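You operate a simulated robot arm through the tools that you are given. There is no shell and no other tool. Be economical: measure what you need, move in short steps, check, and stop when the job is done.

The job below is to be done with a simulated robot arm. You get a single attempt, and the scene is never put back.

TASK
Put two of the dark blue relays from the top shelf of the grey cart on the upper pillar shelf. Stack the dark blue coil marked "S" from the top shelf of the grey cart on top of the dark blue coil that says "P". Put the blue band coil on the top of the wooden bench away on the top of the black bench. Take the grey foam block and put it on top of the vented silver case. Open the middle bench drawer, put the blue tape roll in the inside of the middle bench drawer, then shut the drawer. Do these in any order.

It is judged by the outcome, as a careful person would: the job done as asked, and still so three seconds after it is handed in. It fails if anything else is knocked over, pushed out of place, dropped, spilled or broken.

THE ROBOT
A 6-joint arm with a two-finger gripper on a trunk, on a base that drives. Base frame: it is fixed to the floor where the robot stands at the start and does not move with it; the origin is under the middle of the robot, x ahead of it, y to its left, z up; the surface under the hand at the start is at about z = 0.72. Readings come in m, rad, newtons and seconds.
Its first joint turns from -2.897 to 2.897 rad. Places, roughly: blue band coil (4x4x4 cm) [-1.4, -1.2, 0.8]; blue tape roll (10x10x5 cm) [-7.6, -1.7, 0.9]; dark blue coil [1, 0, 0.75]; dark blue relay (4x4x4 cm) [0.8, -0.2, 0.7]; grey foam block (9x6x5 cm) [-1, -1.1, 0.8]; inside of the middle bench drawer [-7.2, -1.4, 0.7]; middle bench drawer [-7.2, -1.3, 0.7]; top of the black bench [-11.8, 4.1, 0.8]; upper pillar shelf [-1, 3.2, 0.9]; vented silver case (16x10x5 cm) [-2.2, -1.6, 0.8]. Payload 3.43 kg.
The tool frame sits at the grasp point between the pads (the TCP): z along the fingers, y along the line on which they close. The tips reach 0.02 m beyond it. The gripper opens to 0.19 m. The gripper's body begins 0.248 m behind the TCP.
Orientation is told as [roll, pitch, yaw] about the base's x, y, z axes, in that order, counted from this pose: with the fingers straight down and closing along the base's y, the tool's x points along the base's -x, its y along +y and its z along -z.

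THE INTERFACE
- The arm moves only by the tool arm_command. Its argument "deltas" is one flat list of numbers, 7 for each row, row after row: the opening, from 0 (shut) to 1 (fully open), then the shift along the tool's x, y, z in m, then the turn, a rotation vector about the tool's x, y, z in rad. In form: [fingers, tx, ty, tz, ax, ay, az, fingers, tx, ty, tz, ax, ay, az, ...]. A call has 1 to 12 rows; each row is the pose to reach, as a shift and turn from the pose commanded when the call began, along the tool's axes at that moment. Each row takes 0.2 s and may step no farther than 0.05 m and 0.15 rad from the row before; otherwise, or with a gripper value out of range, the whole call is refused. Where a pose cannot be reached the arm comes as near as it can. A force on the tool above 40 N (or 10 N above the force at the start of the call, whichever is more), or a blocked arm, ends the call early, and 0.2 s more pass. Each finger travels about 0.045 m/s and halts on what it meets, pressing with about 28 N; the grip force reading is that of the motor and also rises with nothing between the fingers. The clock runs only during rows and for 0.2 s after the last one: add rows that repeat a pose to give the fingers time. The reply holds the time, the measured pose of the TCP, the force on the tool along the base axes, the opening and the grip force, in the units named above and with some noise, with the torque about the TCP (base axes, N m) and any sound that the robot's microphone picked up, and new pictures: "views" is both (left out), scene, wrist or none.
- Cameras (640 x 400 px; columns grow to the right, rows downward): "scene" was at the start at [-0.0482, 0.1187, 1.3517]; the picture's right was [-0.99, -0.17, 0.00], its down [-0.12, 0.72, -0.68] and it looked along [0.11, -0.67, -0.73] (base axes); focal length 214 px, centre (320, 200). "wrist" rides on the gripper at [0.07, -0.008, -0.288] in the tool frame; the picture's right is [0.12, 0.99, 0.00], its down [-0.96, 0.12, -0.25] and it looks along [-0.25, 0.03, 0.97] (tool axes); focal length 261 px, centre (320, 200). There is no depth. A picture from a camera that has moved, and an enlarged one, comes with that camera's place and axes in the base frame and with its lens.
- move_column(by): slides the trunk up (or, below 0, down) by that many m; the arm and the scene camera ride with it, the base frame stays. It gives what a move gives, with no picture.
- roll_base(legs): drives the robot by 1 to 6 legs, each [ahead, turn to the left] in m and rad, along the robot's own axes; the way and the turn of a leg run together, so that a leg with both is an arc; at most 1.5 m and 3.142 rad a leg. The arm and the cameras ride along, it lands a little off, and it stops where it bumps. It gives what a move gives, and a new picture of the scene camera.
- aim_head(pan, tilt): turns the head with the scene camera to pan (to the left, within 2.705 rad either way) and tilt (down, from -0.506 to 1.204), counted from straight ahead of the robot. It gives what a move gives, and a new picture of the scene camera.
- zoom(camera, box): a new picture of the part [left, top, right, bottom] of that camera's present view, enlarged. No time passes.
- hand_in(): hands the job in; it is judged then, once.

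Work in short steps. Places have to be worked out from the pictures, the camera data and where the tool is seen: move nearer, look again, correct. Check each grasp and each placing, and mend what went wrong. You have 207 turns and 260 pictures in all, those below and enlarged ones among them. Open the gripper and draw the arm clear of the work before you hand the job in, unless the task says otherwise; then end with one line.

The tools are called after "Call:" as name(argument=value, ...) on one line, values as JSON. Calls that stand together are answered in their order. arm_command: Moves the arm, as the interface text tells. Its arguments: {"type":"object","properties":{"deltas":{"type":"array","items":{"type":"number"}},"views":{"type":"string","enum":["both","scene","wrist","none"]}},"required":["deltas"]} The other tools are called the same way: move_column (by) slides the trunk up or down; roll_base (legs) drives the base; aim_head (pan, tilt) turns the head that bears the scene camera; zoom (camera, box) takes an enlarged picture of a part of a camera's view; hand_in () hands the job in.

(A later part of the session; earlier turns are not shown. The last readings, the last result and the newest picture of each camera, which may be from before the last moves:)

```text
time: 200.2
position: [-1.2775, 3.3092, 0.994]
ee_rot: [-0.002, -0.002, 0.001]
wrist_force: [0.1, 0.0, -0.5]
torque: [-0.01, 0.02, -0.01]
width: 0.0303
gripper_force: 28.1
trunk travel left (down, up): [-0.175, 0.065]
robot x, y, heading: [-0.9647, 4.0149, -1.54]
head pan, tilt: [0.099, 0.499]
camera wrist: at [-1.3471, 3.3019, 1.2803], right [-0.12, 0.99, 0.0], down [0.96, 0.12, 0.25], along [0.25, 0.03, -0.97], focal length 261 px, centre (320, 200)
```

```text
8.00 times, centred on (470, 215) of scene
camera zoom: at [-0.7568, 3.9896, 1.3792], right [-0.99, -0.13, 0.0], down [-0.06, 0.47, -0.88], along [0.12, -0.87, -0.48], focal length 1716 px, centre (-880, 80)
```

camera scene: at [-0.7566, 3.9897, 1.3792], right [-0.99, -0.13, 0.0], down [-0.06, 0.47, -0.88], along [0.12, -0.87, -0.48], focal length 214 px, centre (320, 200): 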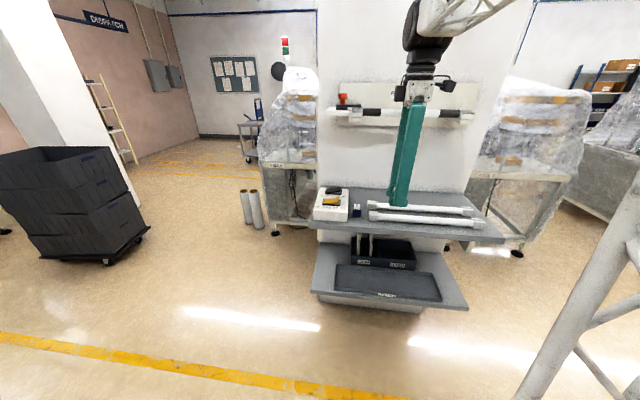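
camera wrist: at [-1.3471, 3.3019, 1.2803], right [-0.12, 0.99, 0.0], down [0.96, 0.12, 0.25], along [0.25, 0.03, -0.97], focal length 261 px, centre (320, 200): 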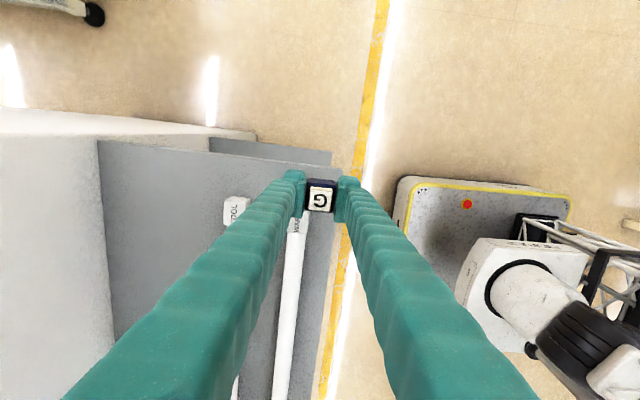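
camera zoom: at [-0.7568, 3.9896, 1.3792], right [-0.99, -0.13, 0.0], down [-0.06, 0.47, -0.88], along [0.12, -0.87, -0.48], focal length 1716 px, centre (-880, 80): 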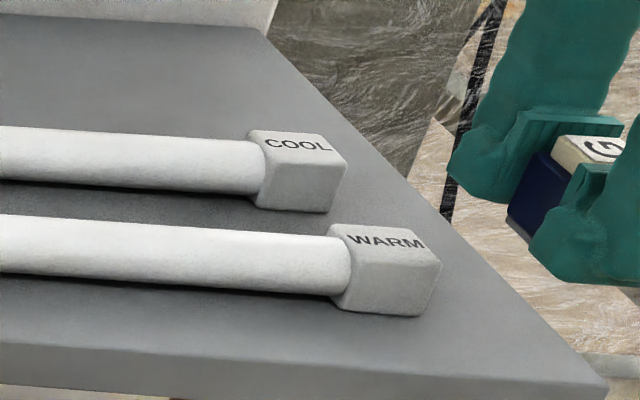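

Projection shows G lands between cap and shelf edge with ~1 cm margins. Descending.

Call:
arm_command(deltas=[0.08, 0, 0.002, 0.02, 0, 0, 0, 0.08, 0, 0.002, 0.037, 0, 0, 0, 0.08, 0, 0.002, 0.041, 0, 0, 0, 0.08, 0, 0.002, 0.041, 0, 0, 0], views="wrist")

Call:
zoom(camera="scene", box=[430, 190, 510, 240])

```text
time: 201.2
position: [-1.2772, 3.3115, 0.9552]
ee_rot: [-0.004, -0.001, 0.003]
wrist_force: [-0.6, -0.3, 0.0]
torque: [0.03, -0.03, -0.02]
width: 0.0303
gripper_force: 27.8
trunk travel left (down, up): [-0.175, 0.065]
robot x, y, heading: [-0.9633, 4.0162, -1.533]
head pan, tilt: [0.099, 0.499]
camera wrist: at [-1.3464, 3.3041, 1.2406], right [-0.12, 0.99, 0.0], down [0.96, 0.12, 0.25], along [0.25, 0.03, -0.97], focal length 261 px, centre (320, 200)
```

wrist: 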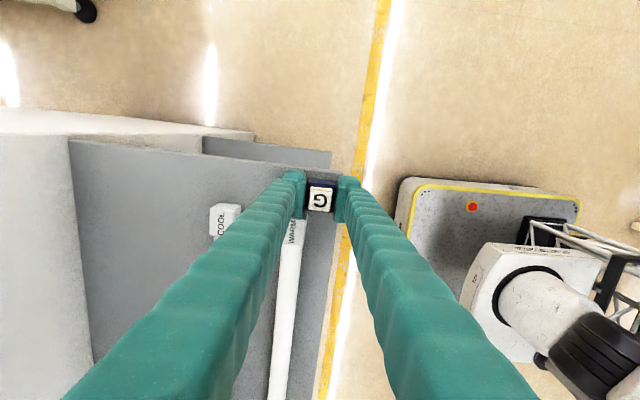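

```text
8.00 times, centred on (470, 215) of scene
camera zoom: at [-0.7567, 3.9897, 1.3792], right [-0.99, -0.13, 0.0], down [-0.06, 0.47, -0.88], along [0.12, -0.87, -0.48], focal length 1716 px, centre (-880, 80)
```

zoom: 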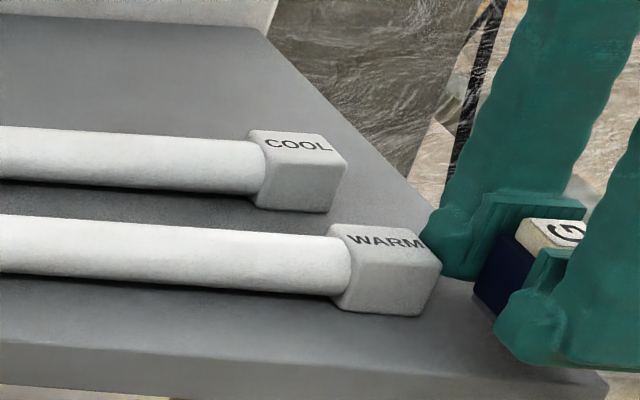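

The back finger is nearly touching the WARM cap, so I'll shift 5 mm outward, then lower to contact.

Call:
arm_command(deltas=[0.08, 0.005, 0, 0, 0, 0, 0, 0.08, 0.005, 0, 0.004, 0, 0, 0, 0.08, 0.005, 0, 0.007, 0, 0, 0, 0.08, 0.005, 0, 0.01, 0, 0, 0, 0.08, 0.005, 0, 0.0115, 0, 0, 0, 0.08, 0.005, 0, 0.0115, 0, 0, 0], views="none")

Call:
zoom(camera="scene", box=[430, 190, 510, 240])

```text
time: 202.6
position: [-1.2814, 3.313, 0.9439]
ee_rot: [-0.003, -0.001, 0.001]
wrist_force: [-0.5, 0.1, 8.1]
torque: [0.1, 0.06, -0.01]
width: 0.0307
gripper_force: 27.5
trunk travel left (down, up): [-0.175, 0.065]
robot x, y, heading: [-0.9664, 4.0143, -1.539]
head pan, tilt: [0.099, 0.499]
```

```text
8.00 times, centred on (470, 215) of scene
camera zoom: at [-0.7566, 3.9899, 1.3793], right [-0.99, -0.13, 0.0], down [-0.06, 0.47, -0.88], along [0.12, -0.87, -0.48], focal length 1716 px, centre (-880, 80)
```

zoom: 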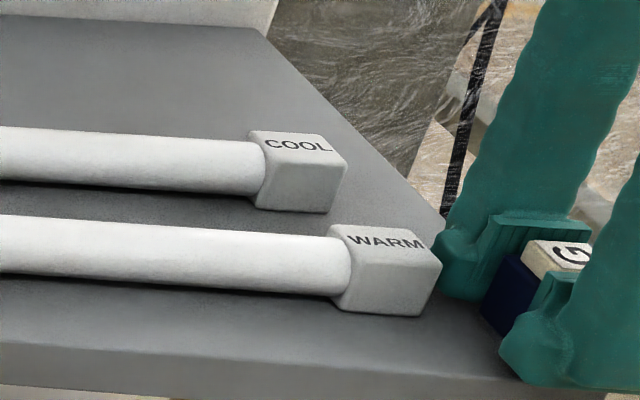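

Contact at 8 N. Releasing and rising.

Call:
arm_command(deltas=[0.18, 0, 0, 0, 0, 0, 0, 0.25, 0, 0, 0, 0, 0, 0, 0.25, 0, 0, 0, 0, 0, 0, 0.25, 0, 0, -0.04, 0, 0, 0, 0.25, 0, 0, -0.08, 0, 0, 0, 0.25, 0, 0, -0.12, 0, 0, 0, 0.25, 0, 0.04, -0.12, 0, 0, 0, 0.25, 0, 0.085, -0.12, 0, 0, 0], views="wrist")

Call:
zoom(camera="scene", box=[430, 190, 510, 240])

Call:
zoom(camera="wrist", box=[160, 100, 352, 220])

```text
time: 204.3
position: [-1.2813, 3.3982, 1.0618]
ee_rot: [-0.003, -0.002, 0.001]
wrist_force: [-1.2, -1.1, -0.2]
torque: [0.2, -0.04, 0.03]
width: 0.0477
gripper_force: 0.0
trunk travel left (down, up): [-0.175, 0.065]
robot x, y, heading: [-0.9631, 4.0152, -1.538]
head pan, tilt: [0.099, 0.499]
camera wrist: at [-1.351, 3.3905, 1.3489], right [-0.12, 0.99, 0.0], down [0.96, 0.12, 0.25], along [0.25, 0.03, -0.97], focal length 261 px, centre (320, 200)
```

wrist: 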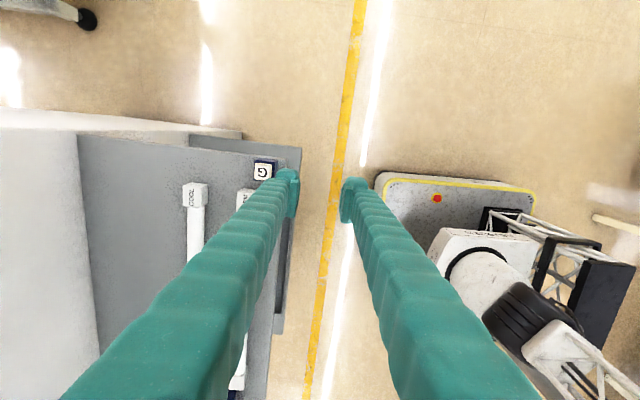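

```text
8.00 times, centred on (470, 215) of scene
camera zoom: at [-0.7568, 3.989, 1.3793], right [-0.99, -0.13, 0.0], down [-0.06, 0.47, -0.88], along [0.12, -0.87, -0.48], focal length 1716 px, centre (-880, 80)
```

zoom: 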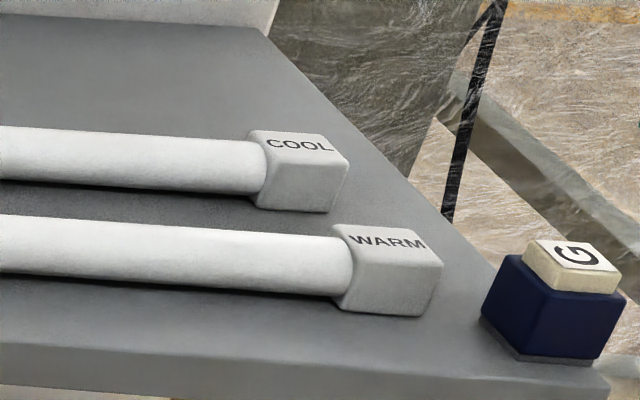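

```text
3.33 times, centred on (256, 160) of wrist
camera zoom: at [-1.351, 3.3905, 1.3489], right [-0.12, 0.99, 0.0], down [0.96, 0.12, 0.25], along [0.25, 0.03, -0.97], focal length 869 px, centre (533, 333)
```

zoom: 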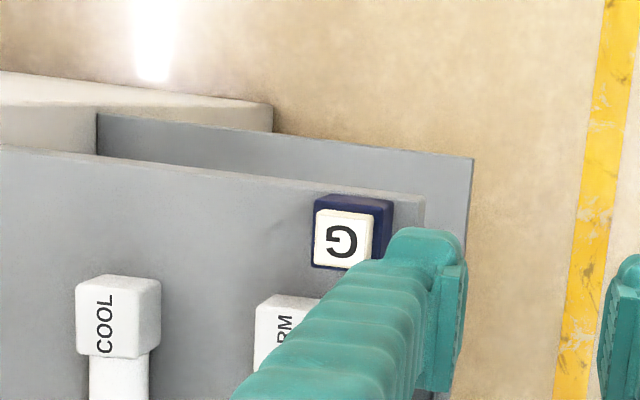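

G rests on the shelf upright. Both relays done. I'll pull the hand back to the robot's centre, then go back through the gap toward the wooden bench.

Call:
arm_command(deltas=[0.25, -0.03, 0.035, 0, 0, 0, 0, 0.25, -0.06, 0.07, 0, 0, 0, 0, 0.25, -0.1, 0.09, 0, 0, 0, 0, 0.25, -0.145, 0.1, 0, 0, 0, 0, 0.25, -0.19, 0.1, 0, 0, 0, 0, 0.25, -0.235, 0.1, 0, 0, 0, 0, 0.25, -0.28, 0.1, 0, 0, 0, 0, 0.25, -0.3, 0.1, 0, 0, 0, 0], views="none")

Call:
zoom(camera="scene", box=[310, 160, 530, 297])

Call:
roll_base(legs=[[0, 1.545], [0.86, 0], [0.86, 0], [0, -1.58]])

```text
time: 206.2
position: [-0.9809, 3.5001, 1.0619]
ee_rot: [-0.004, -0.001, 0.003]
wrist_force: [0.2, 0.2, 0.3]
torque: [0.03, -0.04, -0.01]
width: 0.0475
gripper_force: 0.1
trunk travel left (down, up): [-0.175, 0.065]
robot x, y, heading: [-0.9649, 4.0147, -1.534]
head pan, tilt: [0.099, 0.499]
```

```text
2.91 times, centred on (420, 228) of scene
camera zoom: at [-0.7567, 3.9898, 1.3792], right [-0.99, -0.13, 0.0], down [-0.06, 0.47, -0.88], along [0.12, -0.87, -0.48], focal length 624 px, centre (29, 117)
```

zoom: 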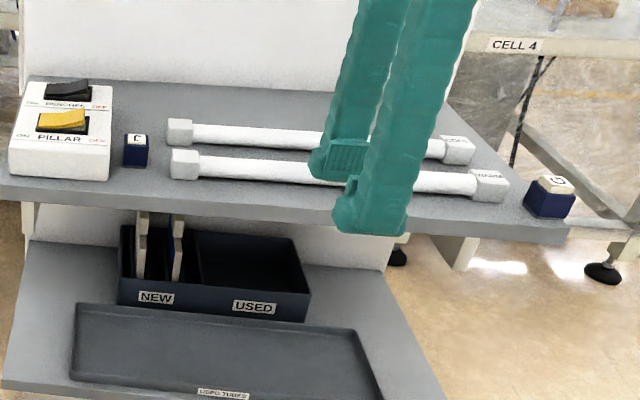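

```text
time: 222.8
position: [0.7263, 3.5456, 1.0616]
ee_rot: [-0.005, -0.003, 0.005]
wrist_force: [-0.1, 0.5, 0.0]
torque: [-0.01, 0.06, -0.01]
width: 0.0476
gripper_force: 0.0
trunk travel left (down, up): [-0.175, 0.065]
robot x, y, heading: [0.7398, 4.0624, -1.534]
head pan, tilt: [0.099, 0.499]
camera scene: at [0.9482, 4.0366, 1.3792], right [-0.99, -0.14, 0.0], down [-0.07, 0.47, -0.88], along [0.12, -0.87, -0.48], focal length 214 px, centre (320, 200)
```

scene: 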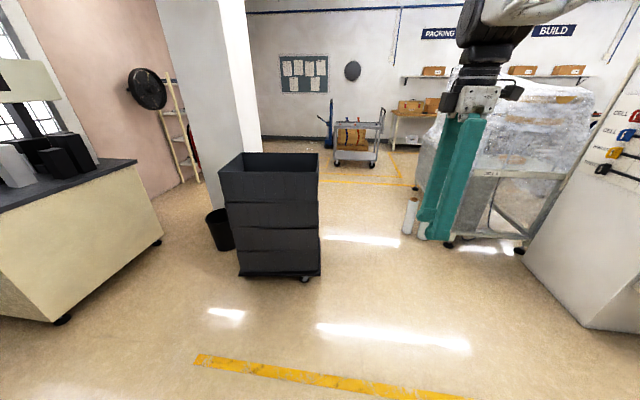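

Driving back down the gap and round the cart corner into the aisle.

Call:
roll_base(legs=[[0, -0.037], [1.5, 0], [1.0, 0], [0.75, 0]])

```text
time: 239.1
position: [0.7538, 0.2909, 1.0629]
ee_rot: [-0.003, -0.002, -0.021]
wrist_force: [-0.2, 0.7, -0.2]
torque: [0.01, -0.01, 0.03]
width: 0.0475
gripper_force: 0.0
trunk travel left (down, up): [-0.175, 0.065]
robot x, y, heading: [0.7813, 0.8035, -1.561]
head pan, tilt: [0.099, 0.499]
camera scene: at [0.9893, 0.7752, 1.3792], right [-0.99, -0.11, 0.0], down [-0.05, 0.48, -0.88], along [0.1, -0.87, -0.48], focal length 214 px, centre (320, 200)
```

scene: 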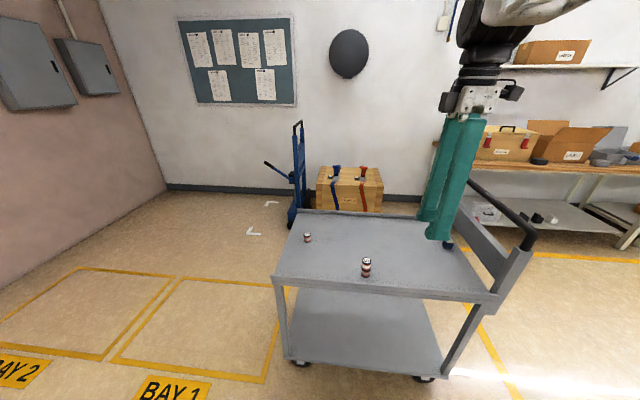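

The stack is still fine. Around the corner and into the aisle now, ending in front of the wooden bench.

Call:
roll_base(legs=[[0, -1.581], [0.38, 0], [0, 0.6], [0.85, 0], [0, -0.6], [0.85, 0]])

Call:
aim_head(pan=1.3, tilt=0.5)

```text
time: 257.3
position: [-1.6795, 0.4514, 1.0622]
ee_rot: [-0.002, 0.0, -1.656]
wrist_force: [0.9, -0.6, 1.0]
torque: [0.02, -0.02, 0.01]
width: 0.0474
gripper_force: 0.0
trunk travel left (down, up): [-0.175, 0.065]
robot x, y, heading: [-1.1702, 0.389, 3.088]
head pan, tilt: [0.099, 0.499]
camera scene: at [-1.2107, 0.1841, 1.3792], right [-0.05, 1.0, 0.0], down [0.48, 0.02, -0.88], along [-0.88, -0.04, -0.48], focal length 214 px, centre (320, 200)
```

scene: 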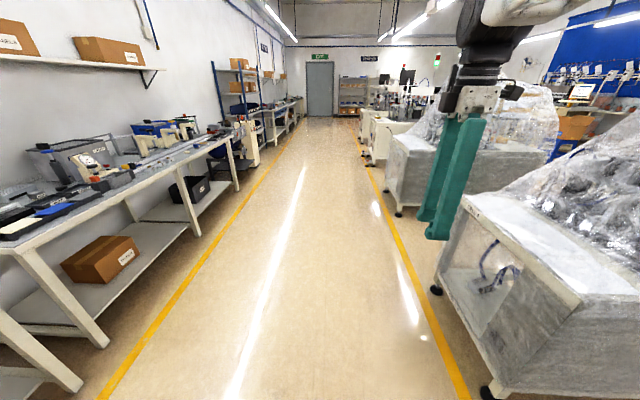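

```text
time: 258.7
position: [-1.6793, 0.4531, 1.0633]
ee_rot: [-0.003, -0.003, -1.657]
wrist_force: [0.5, 0.5, -0.2]
torque: [-0.01, -0.01, 0.0]
width: 0.0476
gripper_force: 0.2
trunk travel left (down, up): [-0.175, 0.065]
robot x, y, heading: [-1.1647, 0.3919, 3.091]
head pan, tilt: [1.3, 0.499]
camera scene: at [-1.1488, 0.1021, 1.3792], right [-0.95, 0.32, 0.0], down [0.15, 0.45, -0.88], along [-0.28, -0.83, -0.48], focal length 214 px, centre (320, 200)
```

scene: 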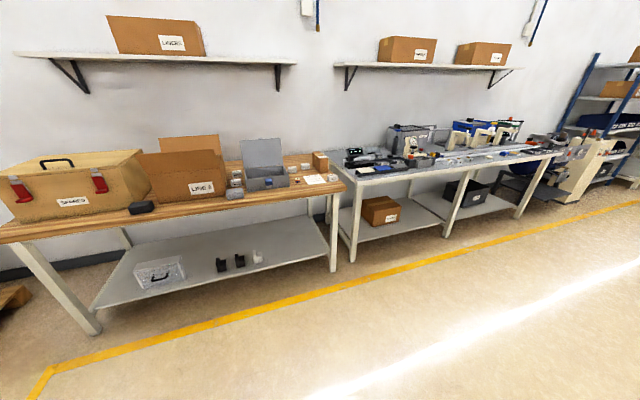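

Zooming on both bench tops.

Call:
zoom(camera="scene", box=[210, 130, 350, 217])

Call:
zoom(camera="scene", box=[330, 110, 490, 210])

```text
4.57 times, centred on (280, 174) of scene
camera zoom: at [-1.1488, 0.1021, 1.3792], right [-0.95, 0.32, 0.0], down [0.15, 0.45, -0.88], along [-0.28, -0.83, -0.48], focal length 980 px, centre (503, 321)
```

zoom: 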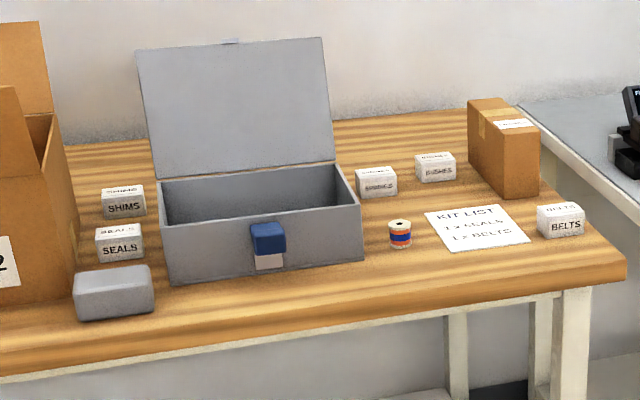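

```text
4.00 times, centred on (410, 160) of scene
camera zoom: at [-1.1488, 0.1021, 1.3792], right [-0.95, 0.32, 0.0], down [0.15, 0.45, -0.88], along [-0.28, -0.83, -0.48], focal length 858 px, centre (-40, 360)
```

zoom: 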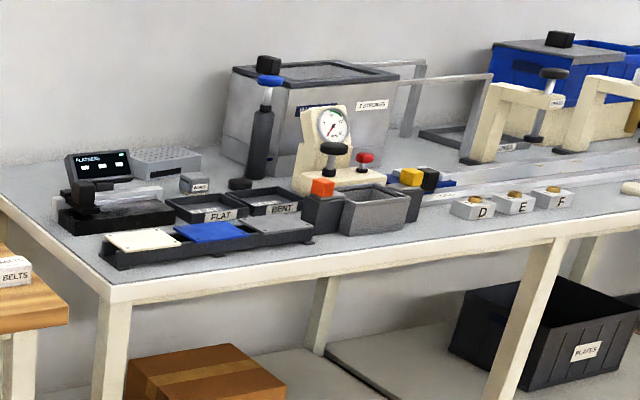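

The coil (with blue band), grey foam block and vented silver case (back-left of the second bench) are identified. Turning to face the bench and approaching.

Call:
roll_base(legs=[[0, 1.62], [0.62, 0]])

Call:
aim_head(pan=0.0, tilt=0.65)

```text
time: 266.4
position: [-1.1725, -0.7423, 1.0622]
ee_rot: [-0.005, -0.002, -0.007]
wrist_force: [-0.8, 0.1, 0.2]
torque: [0.0, 0.03, -0.03]
width: 0.0474
gripper_force: 0.1
trunk travel left (down, up): [-0.175, 0.065]
robot x, y, heading: [-1.1517, -0.226, -1.545]
head pan, tilt: [1.3, 0.499]
camera scene: at [-0.8671, -0.1866, 1.3792], right [-0.24, -0.97, 0.0], down [-0.46, 0.12, -0.88], along [0.85, -0.21, -0.48], focal length 214 px, centre (320, 200)
```

scene: 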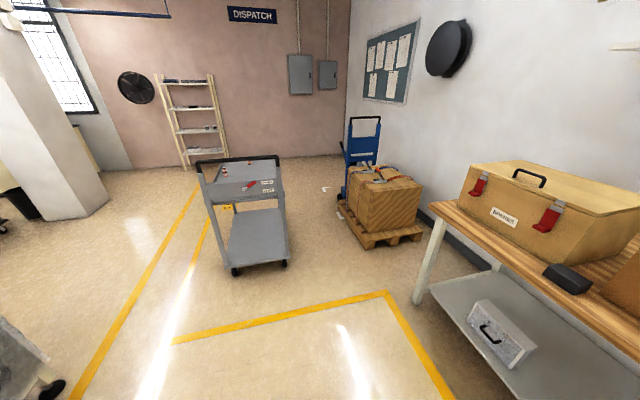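

```text
time: 267.9
position: [-1.1723, -0.7432, 1.0625]
ee_rot: [-0.005, -0.004, -0.008]
wrist_force: [0.0, 0.2, 0.0]
torque: [0.02, 0.01, 0.0]
width: 0.0473
gripper_force: 0.1
trunk travel left (down, up): [-0.175, 0.065]
robot x, y, heading: [-1.1519, -0.2286, -1.552]
head pan, tilt: [0.0, 0.649]
camera scene: at [-0.9531, -0.2514, 1.3658], right [-1.0, -0.03, 0.0], down [-0.02, 0.6, -0.8], along [0.02, -0.8, -0.6], focal length 214 px, centre (320, 200)
```

scene: 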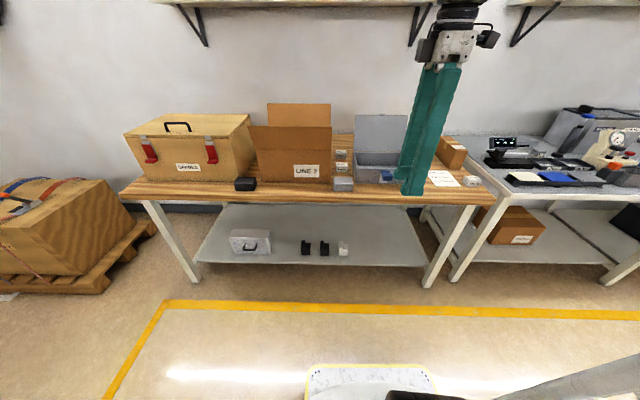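

Moving the hand above the foam block to look down.

Call:
arm_command(deltas=[0.3, -0.035, -0.03, 0, 0, 0, 0, 0.4, -0.07, -0.06, 0, 0, 0, 0, 0.45, -0.105, -0.09, 0, 0, 0, 0, 0.5, -0.13, -0.13, 0, 0, 0, 0, 0.5, -0.13, -0.175, 0, 0, 0, 0, 0.5, -0.13, -0.22, 0, 0, 0, 0, 0.5, -0.13, -0.26, 0, 0, 0, 0, 0.5, -0.13, -0.26, 0, 0, 0, 0], views="wrist")

Call:
zoom(camera="wrist", box=[192, 80, 384, 200])

```text
time: 269.6
position: [-1.0448, -1.005, 1.0635]
ee_rot: [-0.003, -0.001, -0.007]
wrist_force: [0.4, -1.1, 0.7]
torque: [0.06, 0.04, 0.0]
width: 0.095
gripper_force: 0.1
trunk travel left (down, up): [-0.175, 0.065]
robot x, y, heading: [-1.1542, -0.2276, -1.544]
head pan, tilt: [0.0, 0.649]
camera wrist: at [-1.1156, -1.0119, 1.3506], right [-0.11, 0.99, 0.0], down [0.96, 0.11, 0.25], along [0.25, 0.02, -0.97], focal length 261 px, centre (320, 200)
```

wrist: 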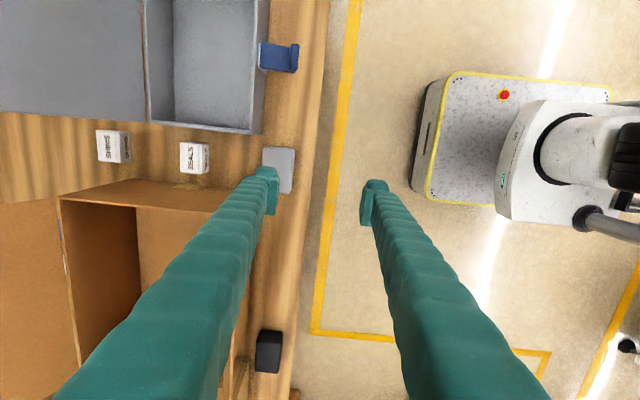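

```text
3.33 times, centred on (288, 140) of wrist
camera zoom: at [-1.1156, -1.0119, 1.3506], right [-0.11, 0.99, 0.0], down [0.96, 0.11, 0.25], along [0.25, 0.02, -0.97], focal length 869 px, centre (427, 400)
```

zoom: 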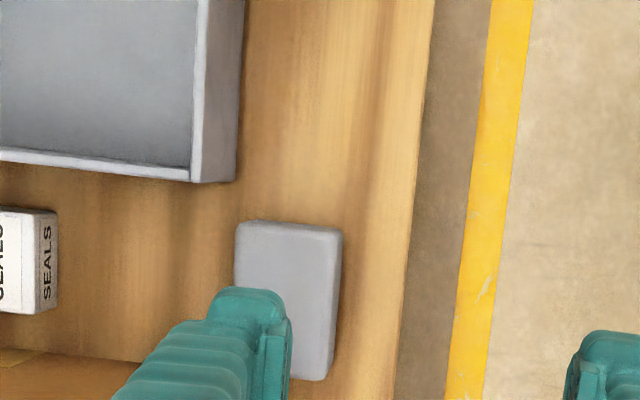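

Foam is about (−1.036, −1.097), long side along x; the cardboard box is close behind its +x half. I'll grip across y at x≈−1.057. Moving over and lowering partway.

Call:
arm_command(deltas=[0.45, 0.012, -0.045, 0, 0, 0, 0, 0.43, 0.012, -0.093, 0, 0, 0, 0, 0.43, 0.012, -0.093, 0.04, 0, 0, 0, 0.43, 0.012, -0.093, 0.08, 0, 0, 0, 0.43, 0.012, -0.093, 0.12, 0, 0, 0, 0.43, 0.012, -0.093, 0.15, 0, 0, 0, 0.43, 0.012, -0.093, 0.15, 0, 0, 0], views="both")

Call:
zoom(camera="scene", box=[280, 110, 420, 197])

```text
time: 271.2
position: [-1.0557, -1.0962, 0.9132]
ee_rot: [-0.003, -0.002, -0.006]
wrist_force: [0.5, -0.2, 0.1]
torque: [0.0, 0.01, 0.04]
width: 0.0816
gripper_force: 0.0
trunk travel left (down, up): [-0.175, 0.065]
robot x, y, heading: [-1.1539, -0.2307, -1.548]
head pan, tilt: [0.0, 0.649]
camera scene: at [-0.9531, -0.2515, 1.3658], right [-1.0, -0.03, 0.0], down [-0.02, 0.6, -0.8], along [0.02, -0.8, -0.6], focal length 214 px, centre (320, 200)
camera wrist: at [-1.1259, -1.1028, 1.1999], right [-0.11, 0.99, 0.0], down [0.96, 0.11, 0.25], along [0.25, 0.02, -0.97], focal length 261 px, centre (320, 200)
```

scene: 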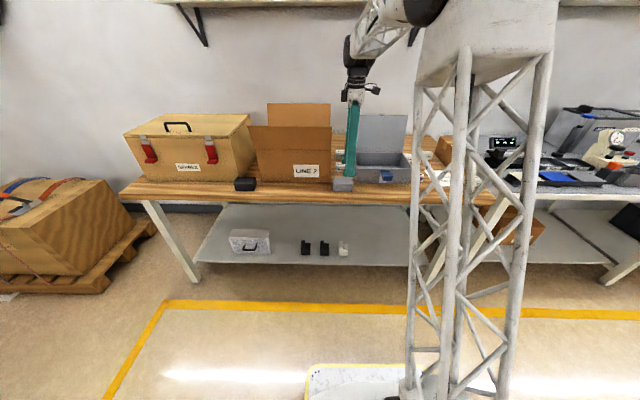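
wrist: 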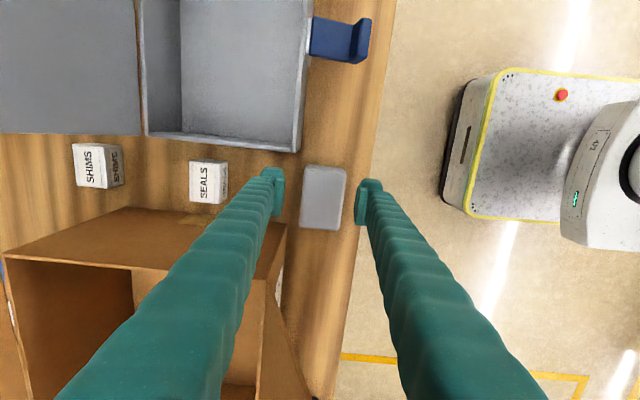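

```text
4.57 times, centred on (350, 154) of scene
camera zoom: at [-0.9531, -0.2515, 1.3658], right [-1.0, -0.03, 0.0], down [-0.02, 0.6, -0.8], along [0.02, -0.8, -0.6], focal length 980 px, centre (183, 413)
```

zoom: 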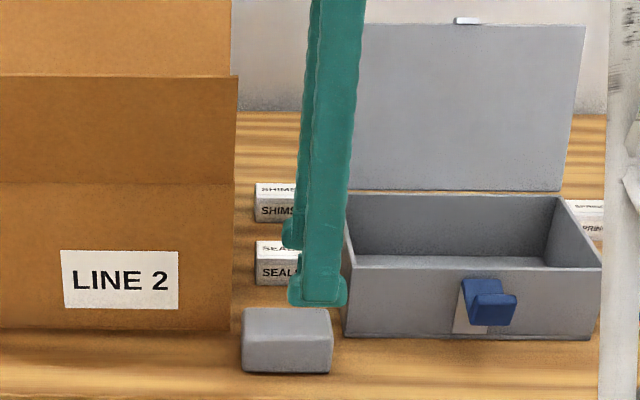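

I'll shift 6 mm away from the cardboard box, narrow the opening and descend to z≈0.81.

Call:
arm_command(deltas=[0.39, 0.006, 0.004, 0.02, 0, 0, 0, 0.39, 0.006, 0.004, 0.05, 0, 0, 0, 0.39, 0.006, 0.004, 0.08, 0, 0, 0, 0.39, 0.006, 0.004, 0.1, 0, 0, 0, 0.39, 0.006, 0.004, 0.104, 0, 0, 0], views="wrist")

Call:
zoom(camera="scene", box=[300, 140, 400, 202])

```text
time: 272.4
position: [-1.0637, -1.095, 0.819]
ee_rot: [-0.012, -0.001, -0.007]
wrist_force: [0.0, 1.6, 24.9]
torque: [1.3, 0.03, 0.02]
width: 0.0768
gripper_force: 1.9
trunk travel left (down, up): [-0.175, 0.065]
robot x, y, heading: [-1.1504, -0.2288, -1.542]
head pan, tilt: [0.0, 0.649]
stopped in row 5: the force on the tool passed its limit at 52 N (the readings are from after the stop); the commanded pose is now the measured one
camera wrist: at [-1.1334, -1.0998, 1.1059], right [-0.11, 0.99, -0.01], down [0.96, 0.11, 0.25], along [0.25, 0.02, -0.97], focal length 261 px, centre (320, 200)
```

wrist: 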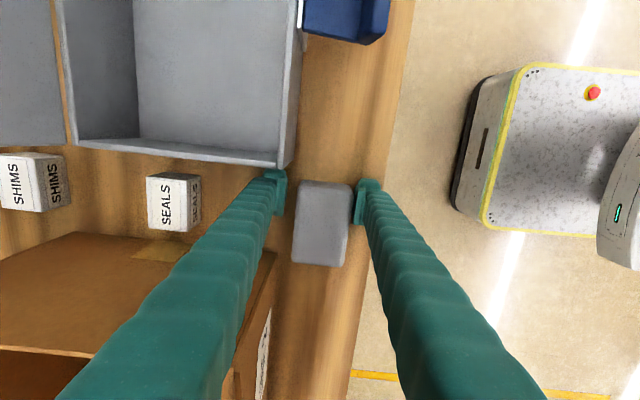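

```text
6.40 times, centred on (350, 171) of scene
camera zoom: at [-0.9532, -0.2505, 1.3661], right [-1.0, -0.03, 0.0], down [-0.02, 0.6, -0.8], along [0.02, -0.8, -0.6], focal length 1373 px, centre (128, 386)
```

zoom: 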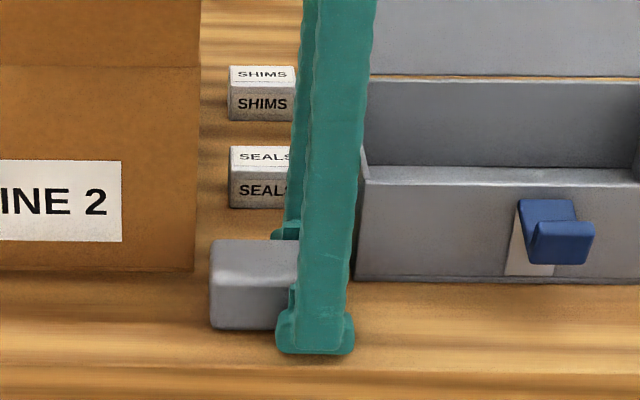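

The front fingertip met the bench top (z≈0.80). I'll raise 8 mm and close on the foam.

Call:
arm_command(deltas=[0.4, 0, 0, -0.008, 0, 0, 0, 0.3, 0, 0, -0.008, 0, 0, 0, 0.2, 0, 0, -0.008, 0, 0, 0, 0.2, 0, 0, -0.008, 0, 0, 0, 0.2, 0, 0, -0.008, 0, 0, 0], views="wrist")

```text
time: 273.6
position: [-1.0647, -1.0962, 0.8239]
ee_rot: [-0.01, -0.002, -0.008]
wrist_force: [0.0, -0.4, 0.3]
torque: [0.0, 0.0, 0.02]
width: 0.0592
gripper_force: 27.5
trunk travel left (down, up): [-0.175, 0.065]
robot x, y, heading: [-1.1518, -0.231, -1.55]
head pan, tilt: [0.0, 0.649]
camera wrist: at [-1.1338, -1.1009, 1.1112], right [-0.11, 0.99, -0.01], down [0.96, 0.11, 0.25], along [0.25, 0.02, -0.97], focal length 261 px, centre (320, 200)
```

wrist: 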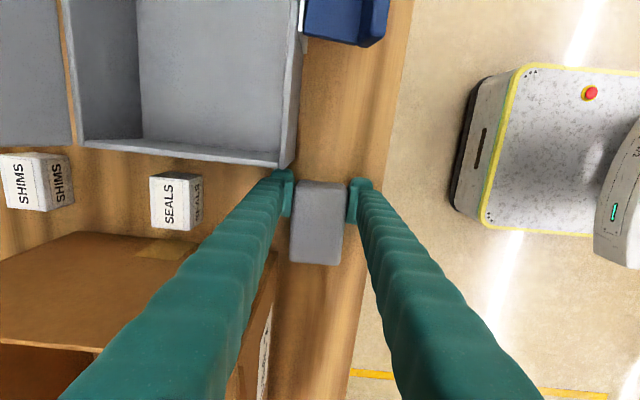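

Gripped (59 mm). Lifting straight up and drawing back.

Call:
arm_command(deltas=[0.2, 0, 0, -0.045, 0, 0, 0, 0.2, 0, 0, -0.09, 0, 0, 0, 0.2, 0, 0, -0.135, 0, 0, 0, 0.2, 0, 0, -0.18, 0, 0, 0, 0.2, 0, 0, -0.225, 0, 0, 0, 0.2, 0, 0.04, -0.25, 0, 0, 0, 0.2, 0, 0.085, -0.25, 0, 0, 0, 0.2, 0, 0.13, -0.25, 0, 0, 0, 0.2, 0, 0.175, -0.25, 0, 0, 0, 0.2, 0, 0.22, -0.25, 0, 0, 0, 0.2, 0, 0.265, -0.25, 0, 0, 0, 0.2, 0, 0.31, -0.25, 0, 0, 0], views="both")

```text
time: 276.2
position: [-1.062, -0.7833, 1.0729]
ee_rot: [-0.009, -0.002, -0.007]
wrist_force: [0.0, -1.5, -0.2]
torque: [0.25, 0.05, 0.03]
width: 0.059
gripper_force: 27.5
trunk travel left (down, up): [-0.175, 0.065]
robot x, y, heading: [-1.1535, -0.2279, -1.549]
head pan, tilt: [0.0, 0.649]
camera scene: at [-0.953, -0.2522, 1.3658], right [-1.0, -0.03, 0.0], down [-0.02, 0.6, -0.8], along [0.02, -0.8, -0.6], focal length 214 px, centre (320, 200)
camera wrist: at [-1.132, -0.7897, 1.359], right [-0.11, 0.99, -0.01], down [0.96, 0.11, 0.25], along [0.25, 0.02, -0.97], focal length 261 px, centre (320, 200)
```

scene: 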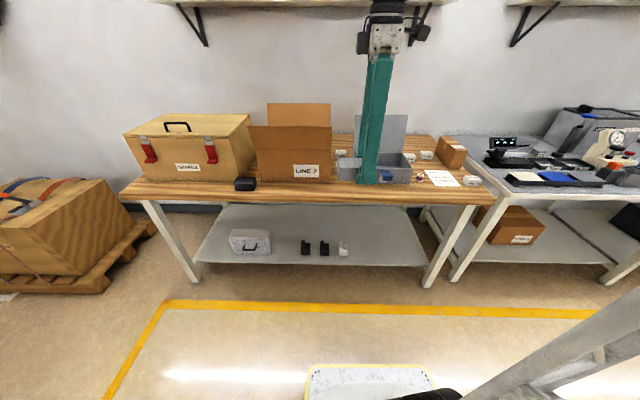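
wrist: 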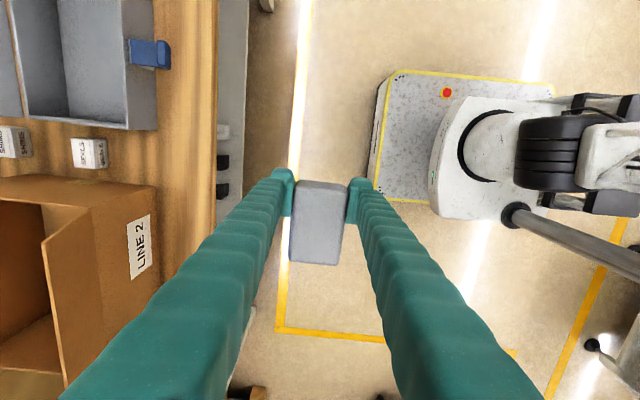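

Foam held firmly. Moving along the aisle to the second bench.

Call:
roll_base(legs=[[0, -1.6], [1.05, 0], [0, 1.58], [0.15, 0]])

Call:
aim_head(pan=0.0, tilt=0.6)

```text
time: 290.7
position: [-2.1086, -0.9232, 1.0728]
ee_rot: [-0.01, -0.002, -0.02]
wrist_force: [0.4, -0.5, 0.1]
torque: [-0.04, -0.01, 0.01]
width: 0.0589
gripper_force: 27.5
trunk travel left (down, up): [-0.175, 0.065]
robot x, y, heading: [-2.1896, -0.3661, -1.56]
head pan, tilt: [0.0, 0.649]
camera scene: at [-1.9926, -0.3918, 1.3658], right [-1.0, -0.01, 0.0], down [-0.01, 0.6, -0.8], along [0.01, -0.8, -0.6], focal length 214 px, centre (320, 200)
```

scene: 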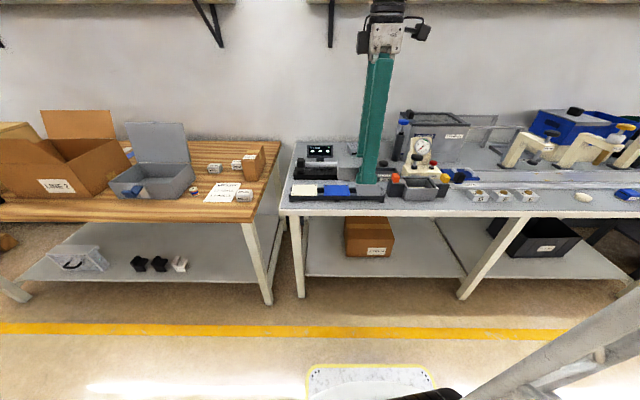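

```text
time: 291.3
position: [-2.1087, -0.9232, 1.0735]
ee_rot: [-0.011, -0.002, -0.021]
wrist_force: [1.2, 0.0, -0.7]
torque: [0.02, 0.04, 0.01]
width: 0.0589
gripper_force: 28.2
trunk travel left (down, up): [-0.175, 0.065]
robot x, y, heading: [-2.1928, -0.3662, -1.561]
head pan, tilt: [0.0, 0.6]
camera scene: at [-1.9925, -0.3935, 1.3701], right [-1.0, -0.01, 0.0], down [-0.01, 0.57, -0.82], along [0.01, -0.82, -0.57], focal length 214 px, centre (320, 200)
```

scene: 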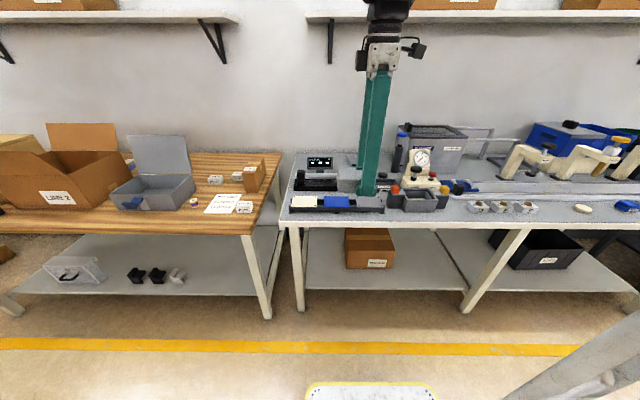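

Driving a bit closer, then viewing the case from the hand.

Call:
roll_base(legs=[[0.22, 0]])

Call:
zoom(camera="wrist", box=[0, 0, 640, 400])

Call:
zoom(camera="scene", box=[270, 100, 460, 219])

```text
time: 293.0
position: [-2.1059, -1.1415, 1.0732]
ee_rot: [-0.01, -0.002, -0.02]
wrist_force: [-0.2, -0.2, -0.3]
torque: [-0.03, -0.01, -0.02]
width: 0.059
gripper_force: 28.2
trunk travel left (down, up): [-0.175, 0.065]
robot x, y, heading: [-2.1872, -0.5838, -1.562]
head pan, tilt: [0.0, 0.6]
camera scene: at [-1.9899, -0.6128, 1.3701], right [-1.0, -0.01, 0.0], down [-0.01, 0.56, -0.83], along [0.01, -0.83, -0.56], focal length 214 px, centre (320, 200)
```

scene: 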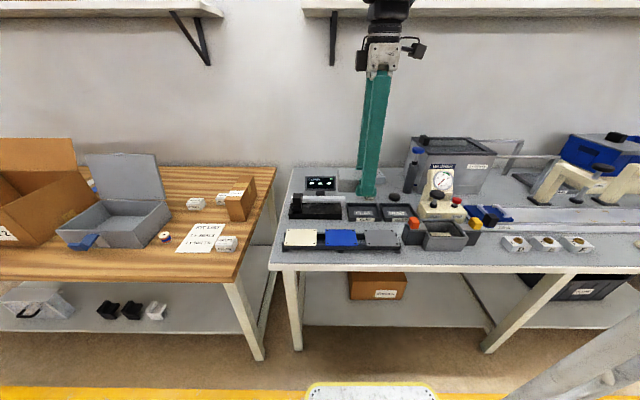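

```text
1.00 times, centred on (320, 200) of wrist (not enlarged: the box is as wide or as high as the picture)
camera zoom: at [-2.1757, -1.1463, 1.36], right [-0.1, 0.99, -0.01], down [0.96, 0.1, 0.25], along [0.25, 0.01, -0.97], focal length 261 px, centre (320, 200)
```

zoom: 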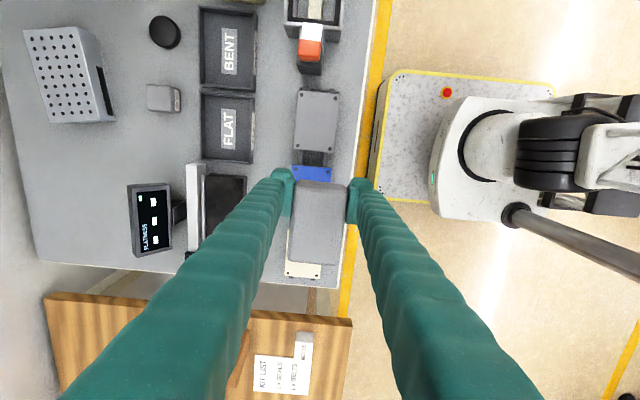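

```text
3.36 times, centred on (365, 160) of scene
camera zoom: at [-1.9899, -0.6128, 1.3701], right [-1.0, -0.01, 0.0], down [-0.01, 0.56, -0.83], along [0.01, -0.83, -0.56], focal length 721 px, centre (169, 336)
```

zoom: 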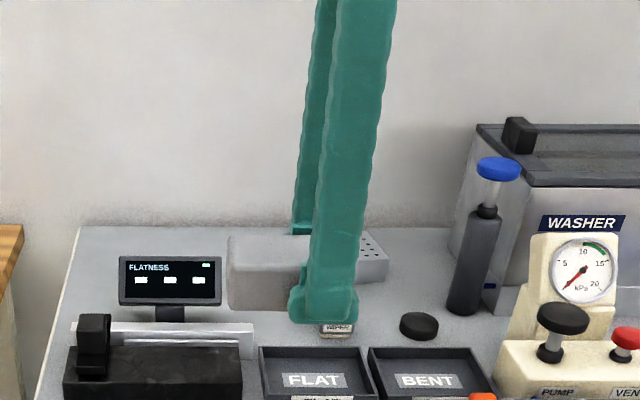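

The case needs ~1.04 m reach; I'll creep 10 cm nearer (bench edge is y≈−1.06, base front would be ≈−1.03) and zoom on it.

Call:
roll_base(legs=[[0.09, 0]])

Call:
zoom(camera="wrist", box=[0, 0, 240, 150])

```text
time: 294.1
position: [-2.104, -1.2317, 1.0737]
ee_rot: [-0.012, -0.002, -0.019]
wrist_force: [0.1, -0.5, 0.3]
torque: [-0.04, 0.02, 0.0]
width: 0.059
gripper_force: 28.2
trunk travel left (down, up): [-0.175, 0.065]
robot x, y, heading: [-2.1834, -0.6797, -1.559]
head pan, tilt: [0.0, 0.6]
camera scene: at [-1.9888, -0.7032, 1.3701], right [-1.0, -0.01, 0.0], down [-0.01, 0.56, -0.83], along [0.01, -0.83, -0.56], focal length 214 px, centre (320, 200)
```

scene: 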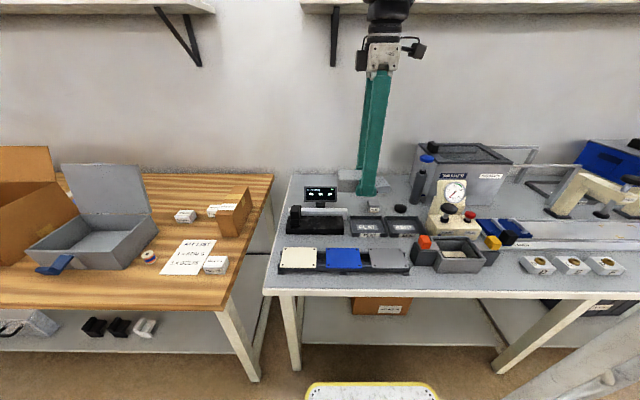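

```text
2.67 times, centred on (120, 75) of wrist
camera zoom: at [-2.1744, -1.2367, 1.3601], right [-0.1, 0.99, -0.01], down [0.96, 0.1, 0.25], along [0.25, 0.01, -0.97], focal length 695 px, centre (853, 533)
```

zoom: 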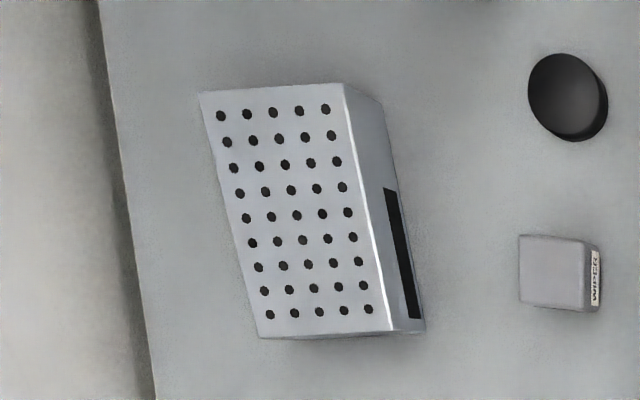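

Case centre ≈(−2.225, −1.628), yaw +8.6°, top z≈0.85. I'll move over, sideways first, turning the foam to match.

Call:
arm_command(deltas=[0.2, 0.045, 0, 0, 0, 0, -0.06, 0.2, 0.09, 0, 0, 0, 0, -0.12, 0.2, 0.135, 0, 0, 0, 0, -0.17, 0.2, 0.144, -0.045, 0.01, 0, 0, -0.17, 0.2, 0.144, -0.09, 0.02, 0, 0, -0.17, 0.2, 0.144, -0.135, 0.03, 0, 0, -0.17, 0.2, 0.144, -0.18, 0.04, 0, 0, -0.17, 0.2, 0.144, -0.225, 0.05, 0, 0, -0.17, 0.2, 0.144, -0.27, 0.06, 0, 0, -0.17, 0.2, 0.144, -0.315, 0.07, 0, 0, -0.17, 0.2, 0.144, -0.36, 0.08, 0, 0, -0.17, 0.2, 0.144, -0.404, 0.09, 0, 0, -0.17], views="both")

Call:
zoom(camera="wrist", box=[220, 120, 420, 245])

Call:
zoom(camera="scene", box=[300, 120, 440, 207])

```text
time: 296.7
position: [-2.255, -1.6314, 0.9887]
ee_rot: [-0.011, 0.0, 0.151]
wrist_force: [0.1, 0.3, 1.0]
torque: [-0.18, -0.01, 0.01]
width: 0.0589
gripper_force: 28.1
trunk travel left (down, up): [-0.175, 0.065]
robot x, y, heading: [-2.1854, -0.6765, -1.561]
head pan, tilt: [0.0, 0.6]
camera scene: at [-1.9888, -0.7028, 1.3701], right [-1.0, -0.01, 0.0], down [-0.01, 0.56, -0.83], along [0.01, -0.83, -0.56], focal length 214 px, centre (320, 200)
camera wrist: at [-2.3231, -1.6486, 1.2752], right [-0.27, 0.96, -0.01], down [0.93, 0.26, 0.25], along [0.24, 0.06, -0.97], focal length 261 px, centre (320, 200)
```

scene: 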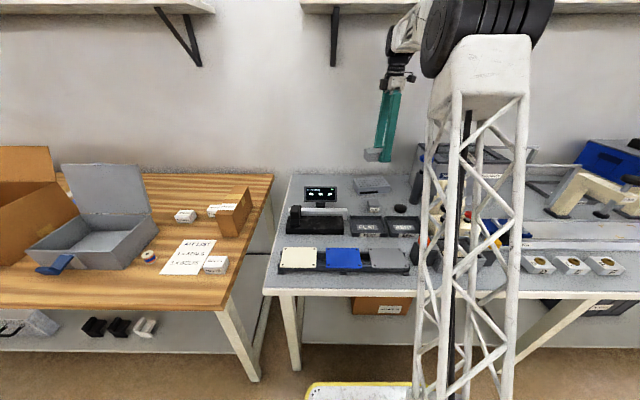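
wrist: 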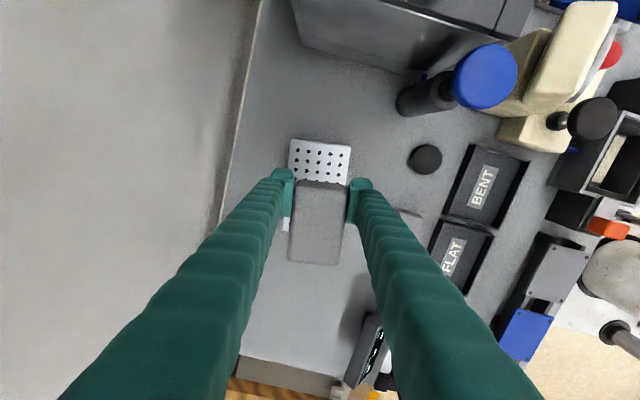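

```text
3.20 times, centred on (320, 182) of wrist
camera zoom: at [-2.3231, -1.6486, 1.2752], right [-0.27, 0.96, -0.01], down [0.93, 0.26, 0.25], along [0.24, 0.06, -0.97], focal length 834 px, centre (320, 256)
```

zoom: 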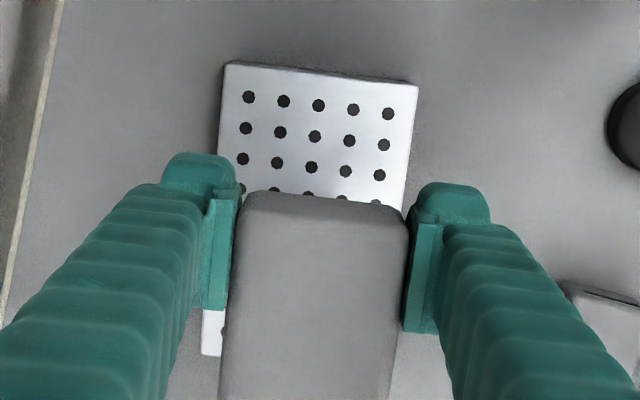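

```text
4.57 times, centred on (370, 164) of scene
camera zoom: at [-1.9888, -0.7028, 1.3701], right [-1.0, -0.01, 0.0], down [-0.01, 0.56, -0.83], along [0.01, -0.83, -0.56], focal length 980 px, centre (91, 367)
```

zoom: 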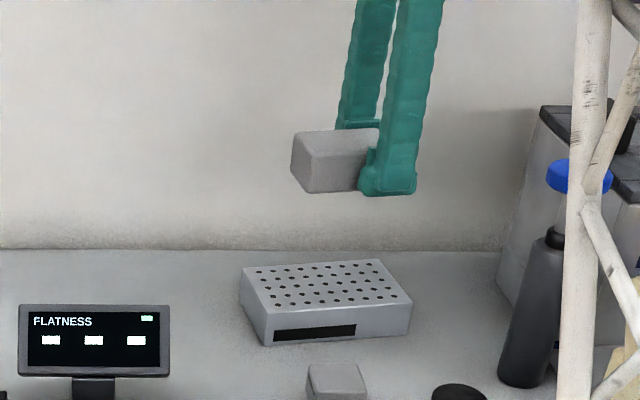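

Alignment looks right (case centre refined to ≈(−2.230, −1.633)). Lowering to just above the case.

Call:
arm_command(deltas=[0.2, 0.0047, -0.0043, 0.03, 0, 0, 0, 0.2, 0.0047, -0.0043, 0.07, 0, 0, 0, 0.2, 0.0047, -0.0043, 0.095, 0, 0, 0, 0.2, 0.0047, -0.0043, 0.102, 0, 0, 0, 0.2, 0.0047, -0.0043, 0.102, 0, 0, 0], views="wrist")

Call:
zoom(camera="scene", box=[330, 140, 430, 202])

```text
time: 297.9
position: [-2.259, -1.6395, 0.8862]
ee_rot: [-0.009, 0.0, 0.148]
wrist_force: [-0.4, 0.0, -1.0]
torque: [0.03, 0.01, 0.02]
width: 0.0591
gripper_force: 28.4
trunk travel left (down, up): [-0.175, 0.065]
robot x, y, heading: [-2.1852, -0.6743, -1.556]
head pan, tilt: [0.0, 0.6]
camera wrist: at [-2.3274, -1.6557, 1.1727], right [-0.27, 0.96, -0.01], down [0.93, 0.26, 0.25], along [0.24, 0.06, -0.97], focal length 261 px, centre (320, 200)
```

wrist: 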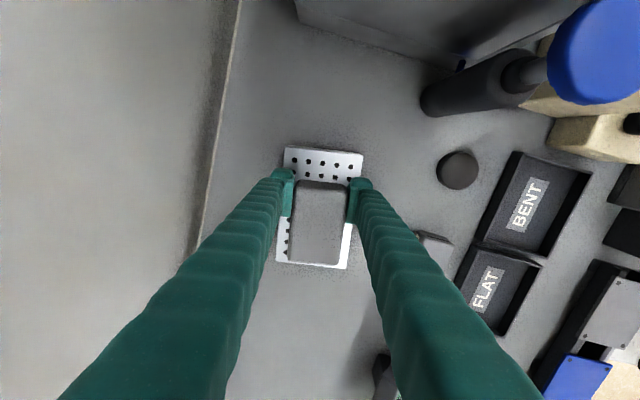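

```text
6.40 times, centred on (380, 171) of scene
camera zoom: at [-1.9888, -0.7035, 1.3701], right [-1.0, -0.01, 0.0], down [-0.01, 0.56, -0.82], along [0.01, -0.82, -0.57], focal length 1373 px, centre (-64, 386)
```

zoom: 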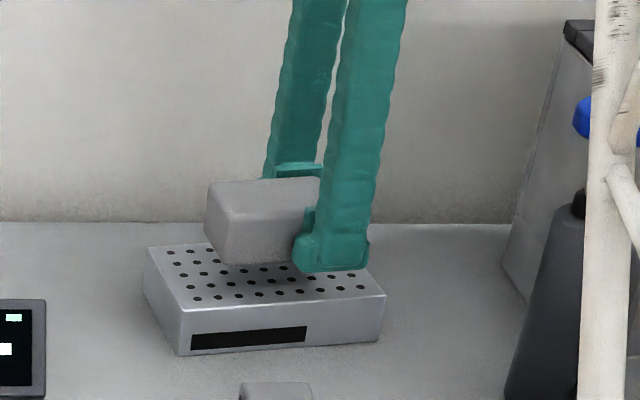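

Just above the case. Lowering in small steps to contact.

Call:
arm_command(deltas=[0.2, 0, 0, 0.004, 0, 0, 0, 0.2, 0, 0, 0.007, 0, 0, 0, 0.2, 0, 0, 0.01, 0, 0, 0, 0.2, 0, 0, 0.01, 0, 0, 0], views="none")

Call:
zoom(camera="scene", box=[340, 155, 400, 192])

```text
time: 298.9
position: [-2.2599, -1.6411, 0.8752]
ee_rot: [-0.012, 0.001, 0.148]
wrist_force: [0.2, -0.9, -0.4]
torque: [-0.03, 0.03, 0.0]
width: 0.0586
gripper_force: 28.5
trunk travel left (down, up): [-0.175, 0.065]
robot x, y, heading: [-2.1867, -0.6799, -1.561]
head pan, tilt: [0.0, 0.6]
```

```text
10.67 times, centred on (370, 174) of scene
camera zoom: at [-1.9888, -0.7034, 1.3701], right [-1.0, -0.01, 0.0], down [-0.01, 0.56, -0.82], along [0.01, -0.82, -0.57], focal length 2288 px, centre (-213, 483)
```

zoom: 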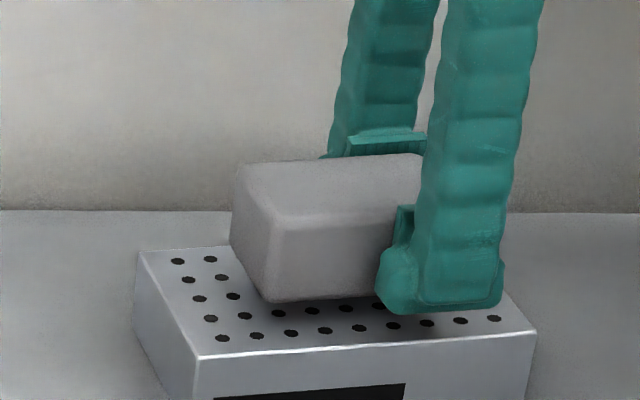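

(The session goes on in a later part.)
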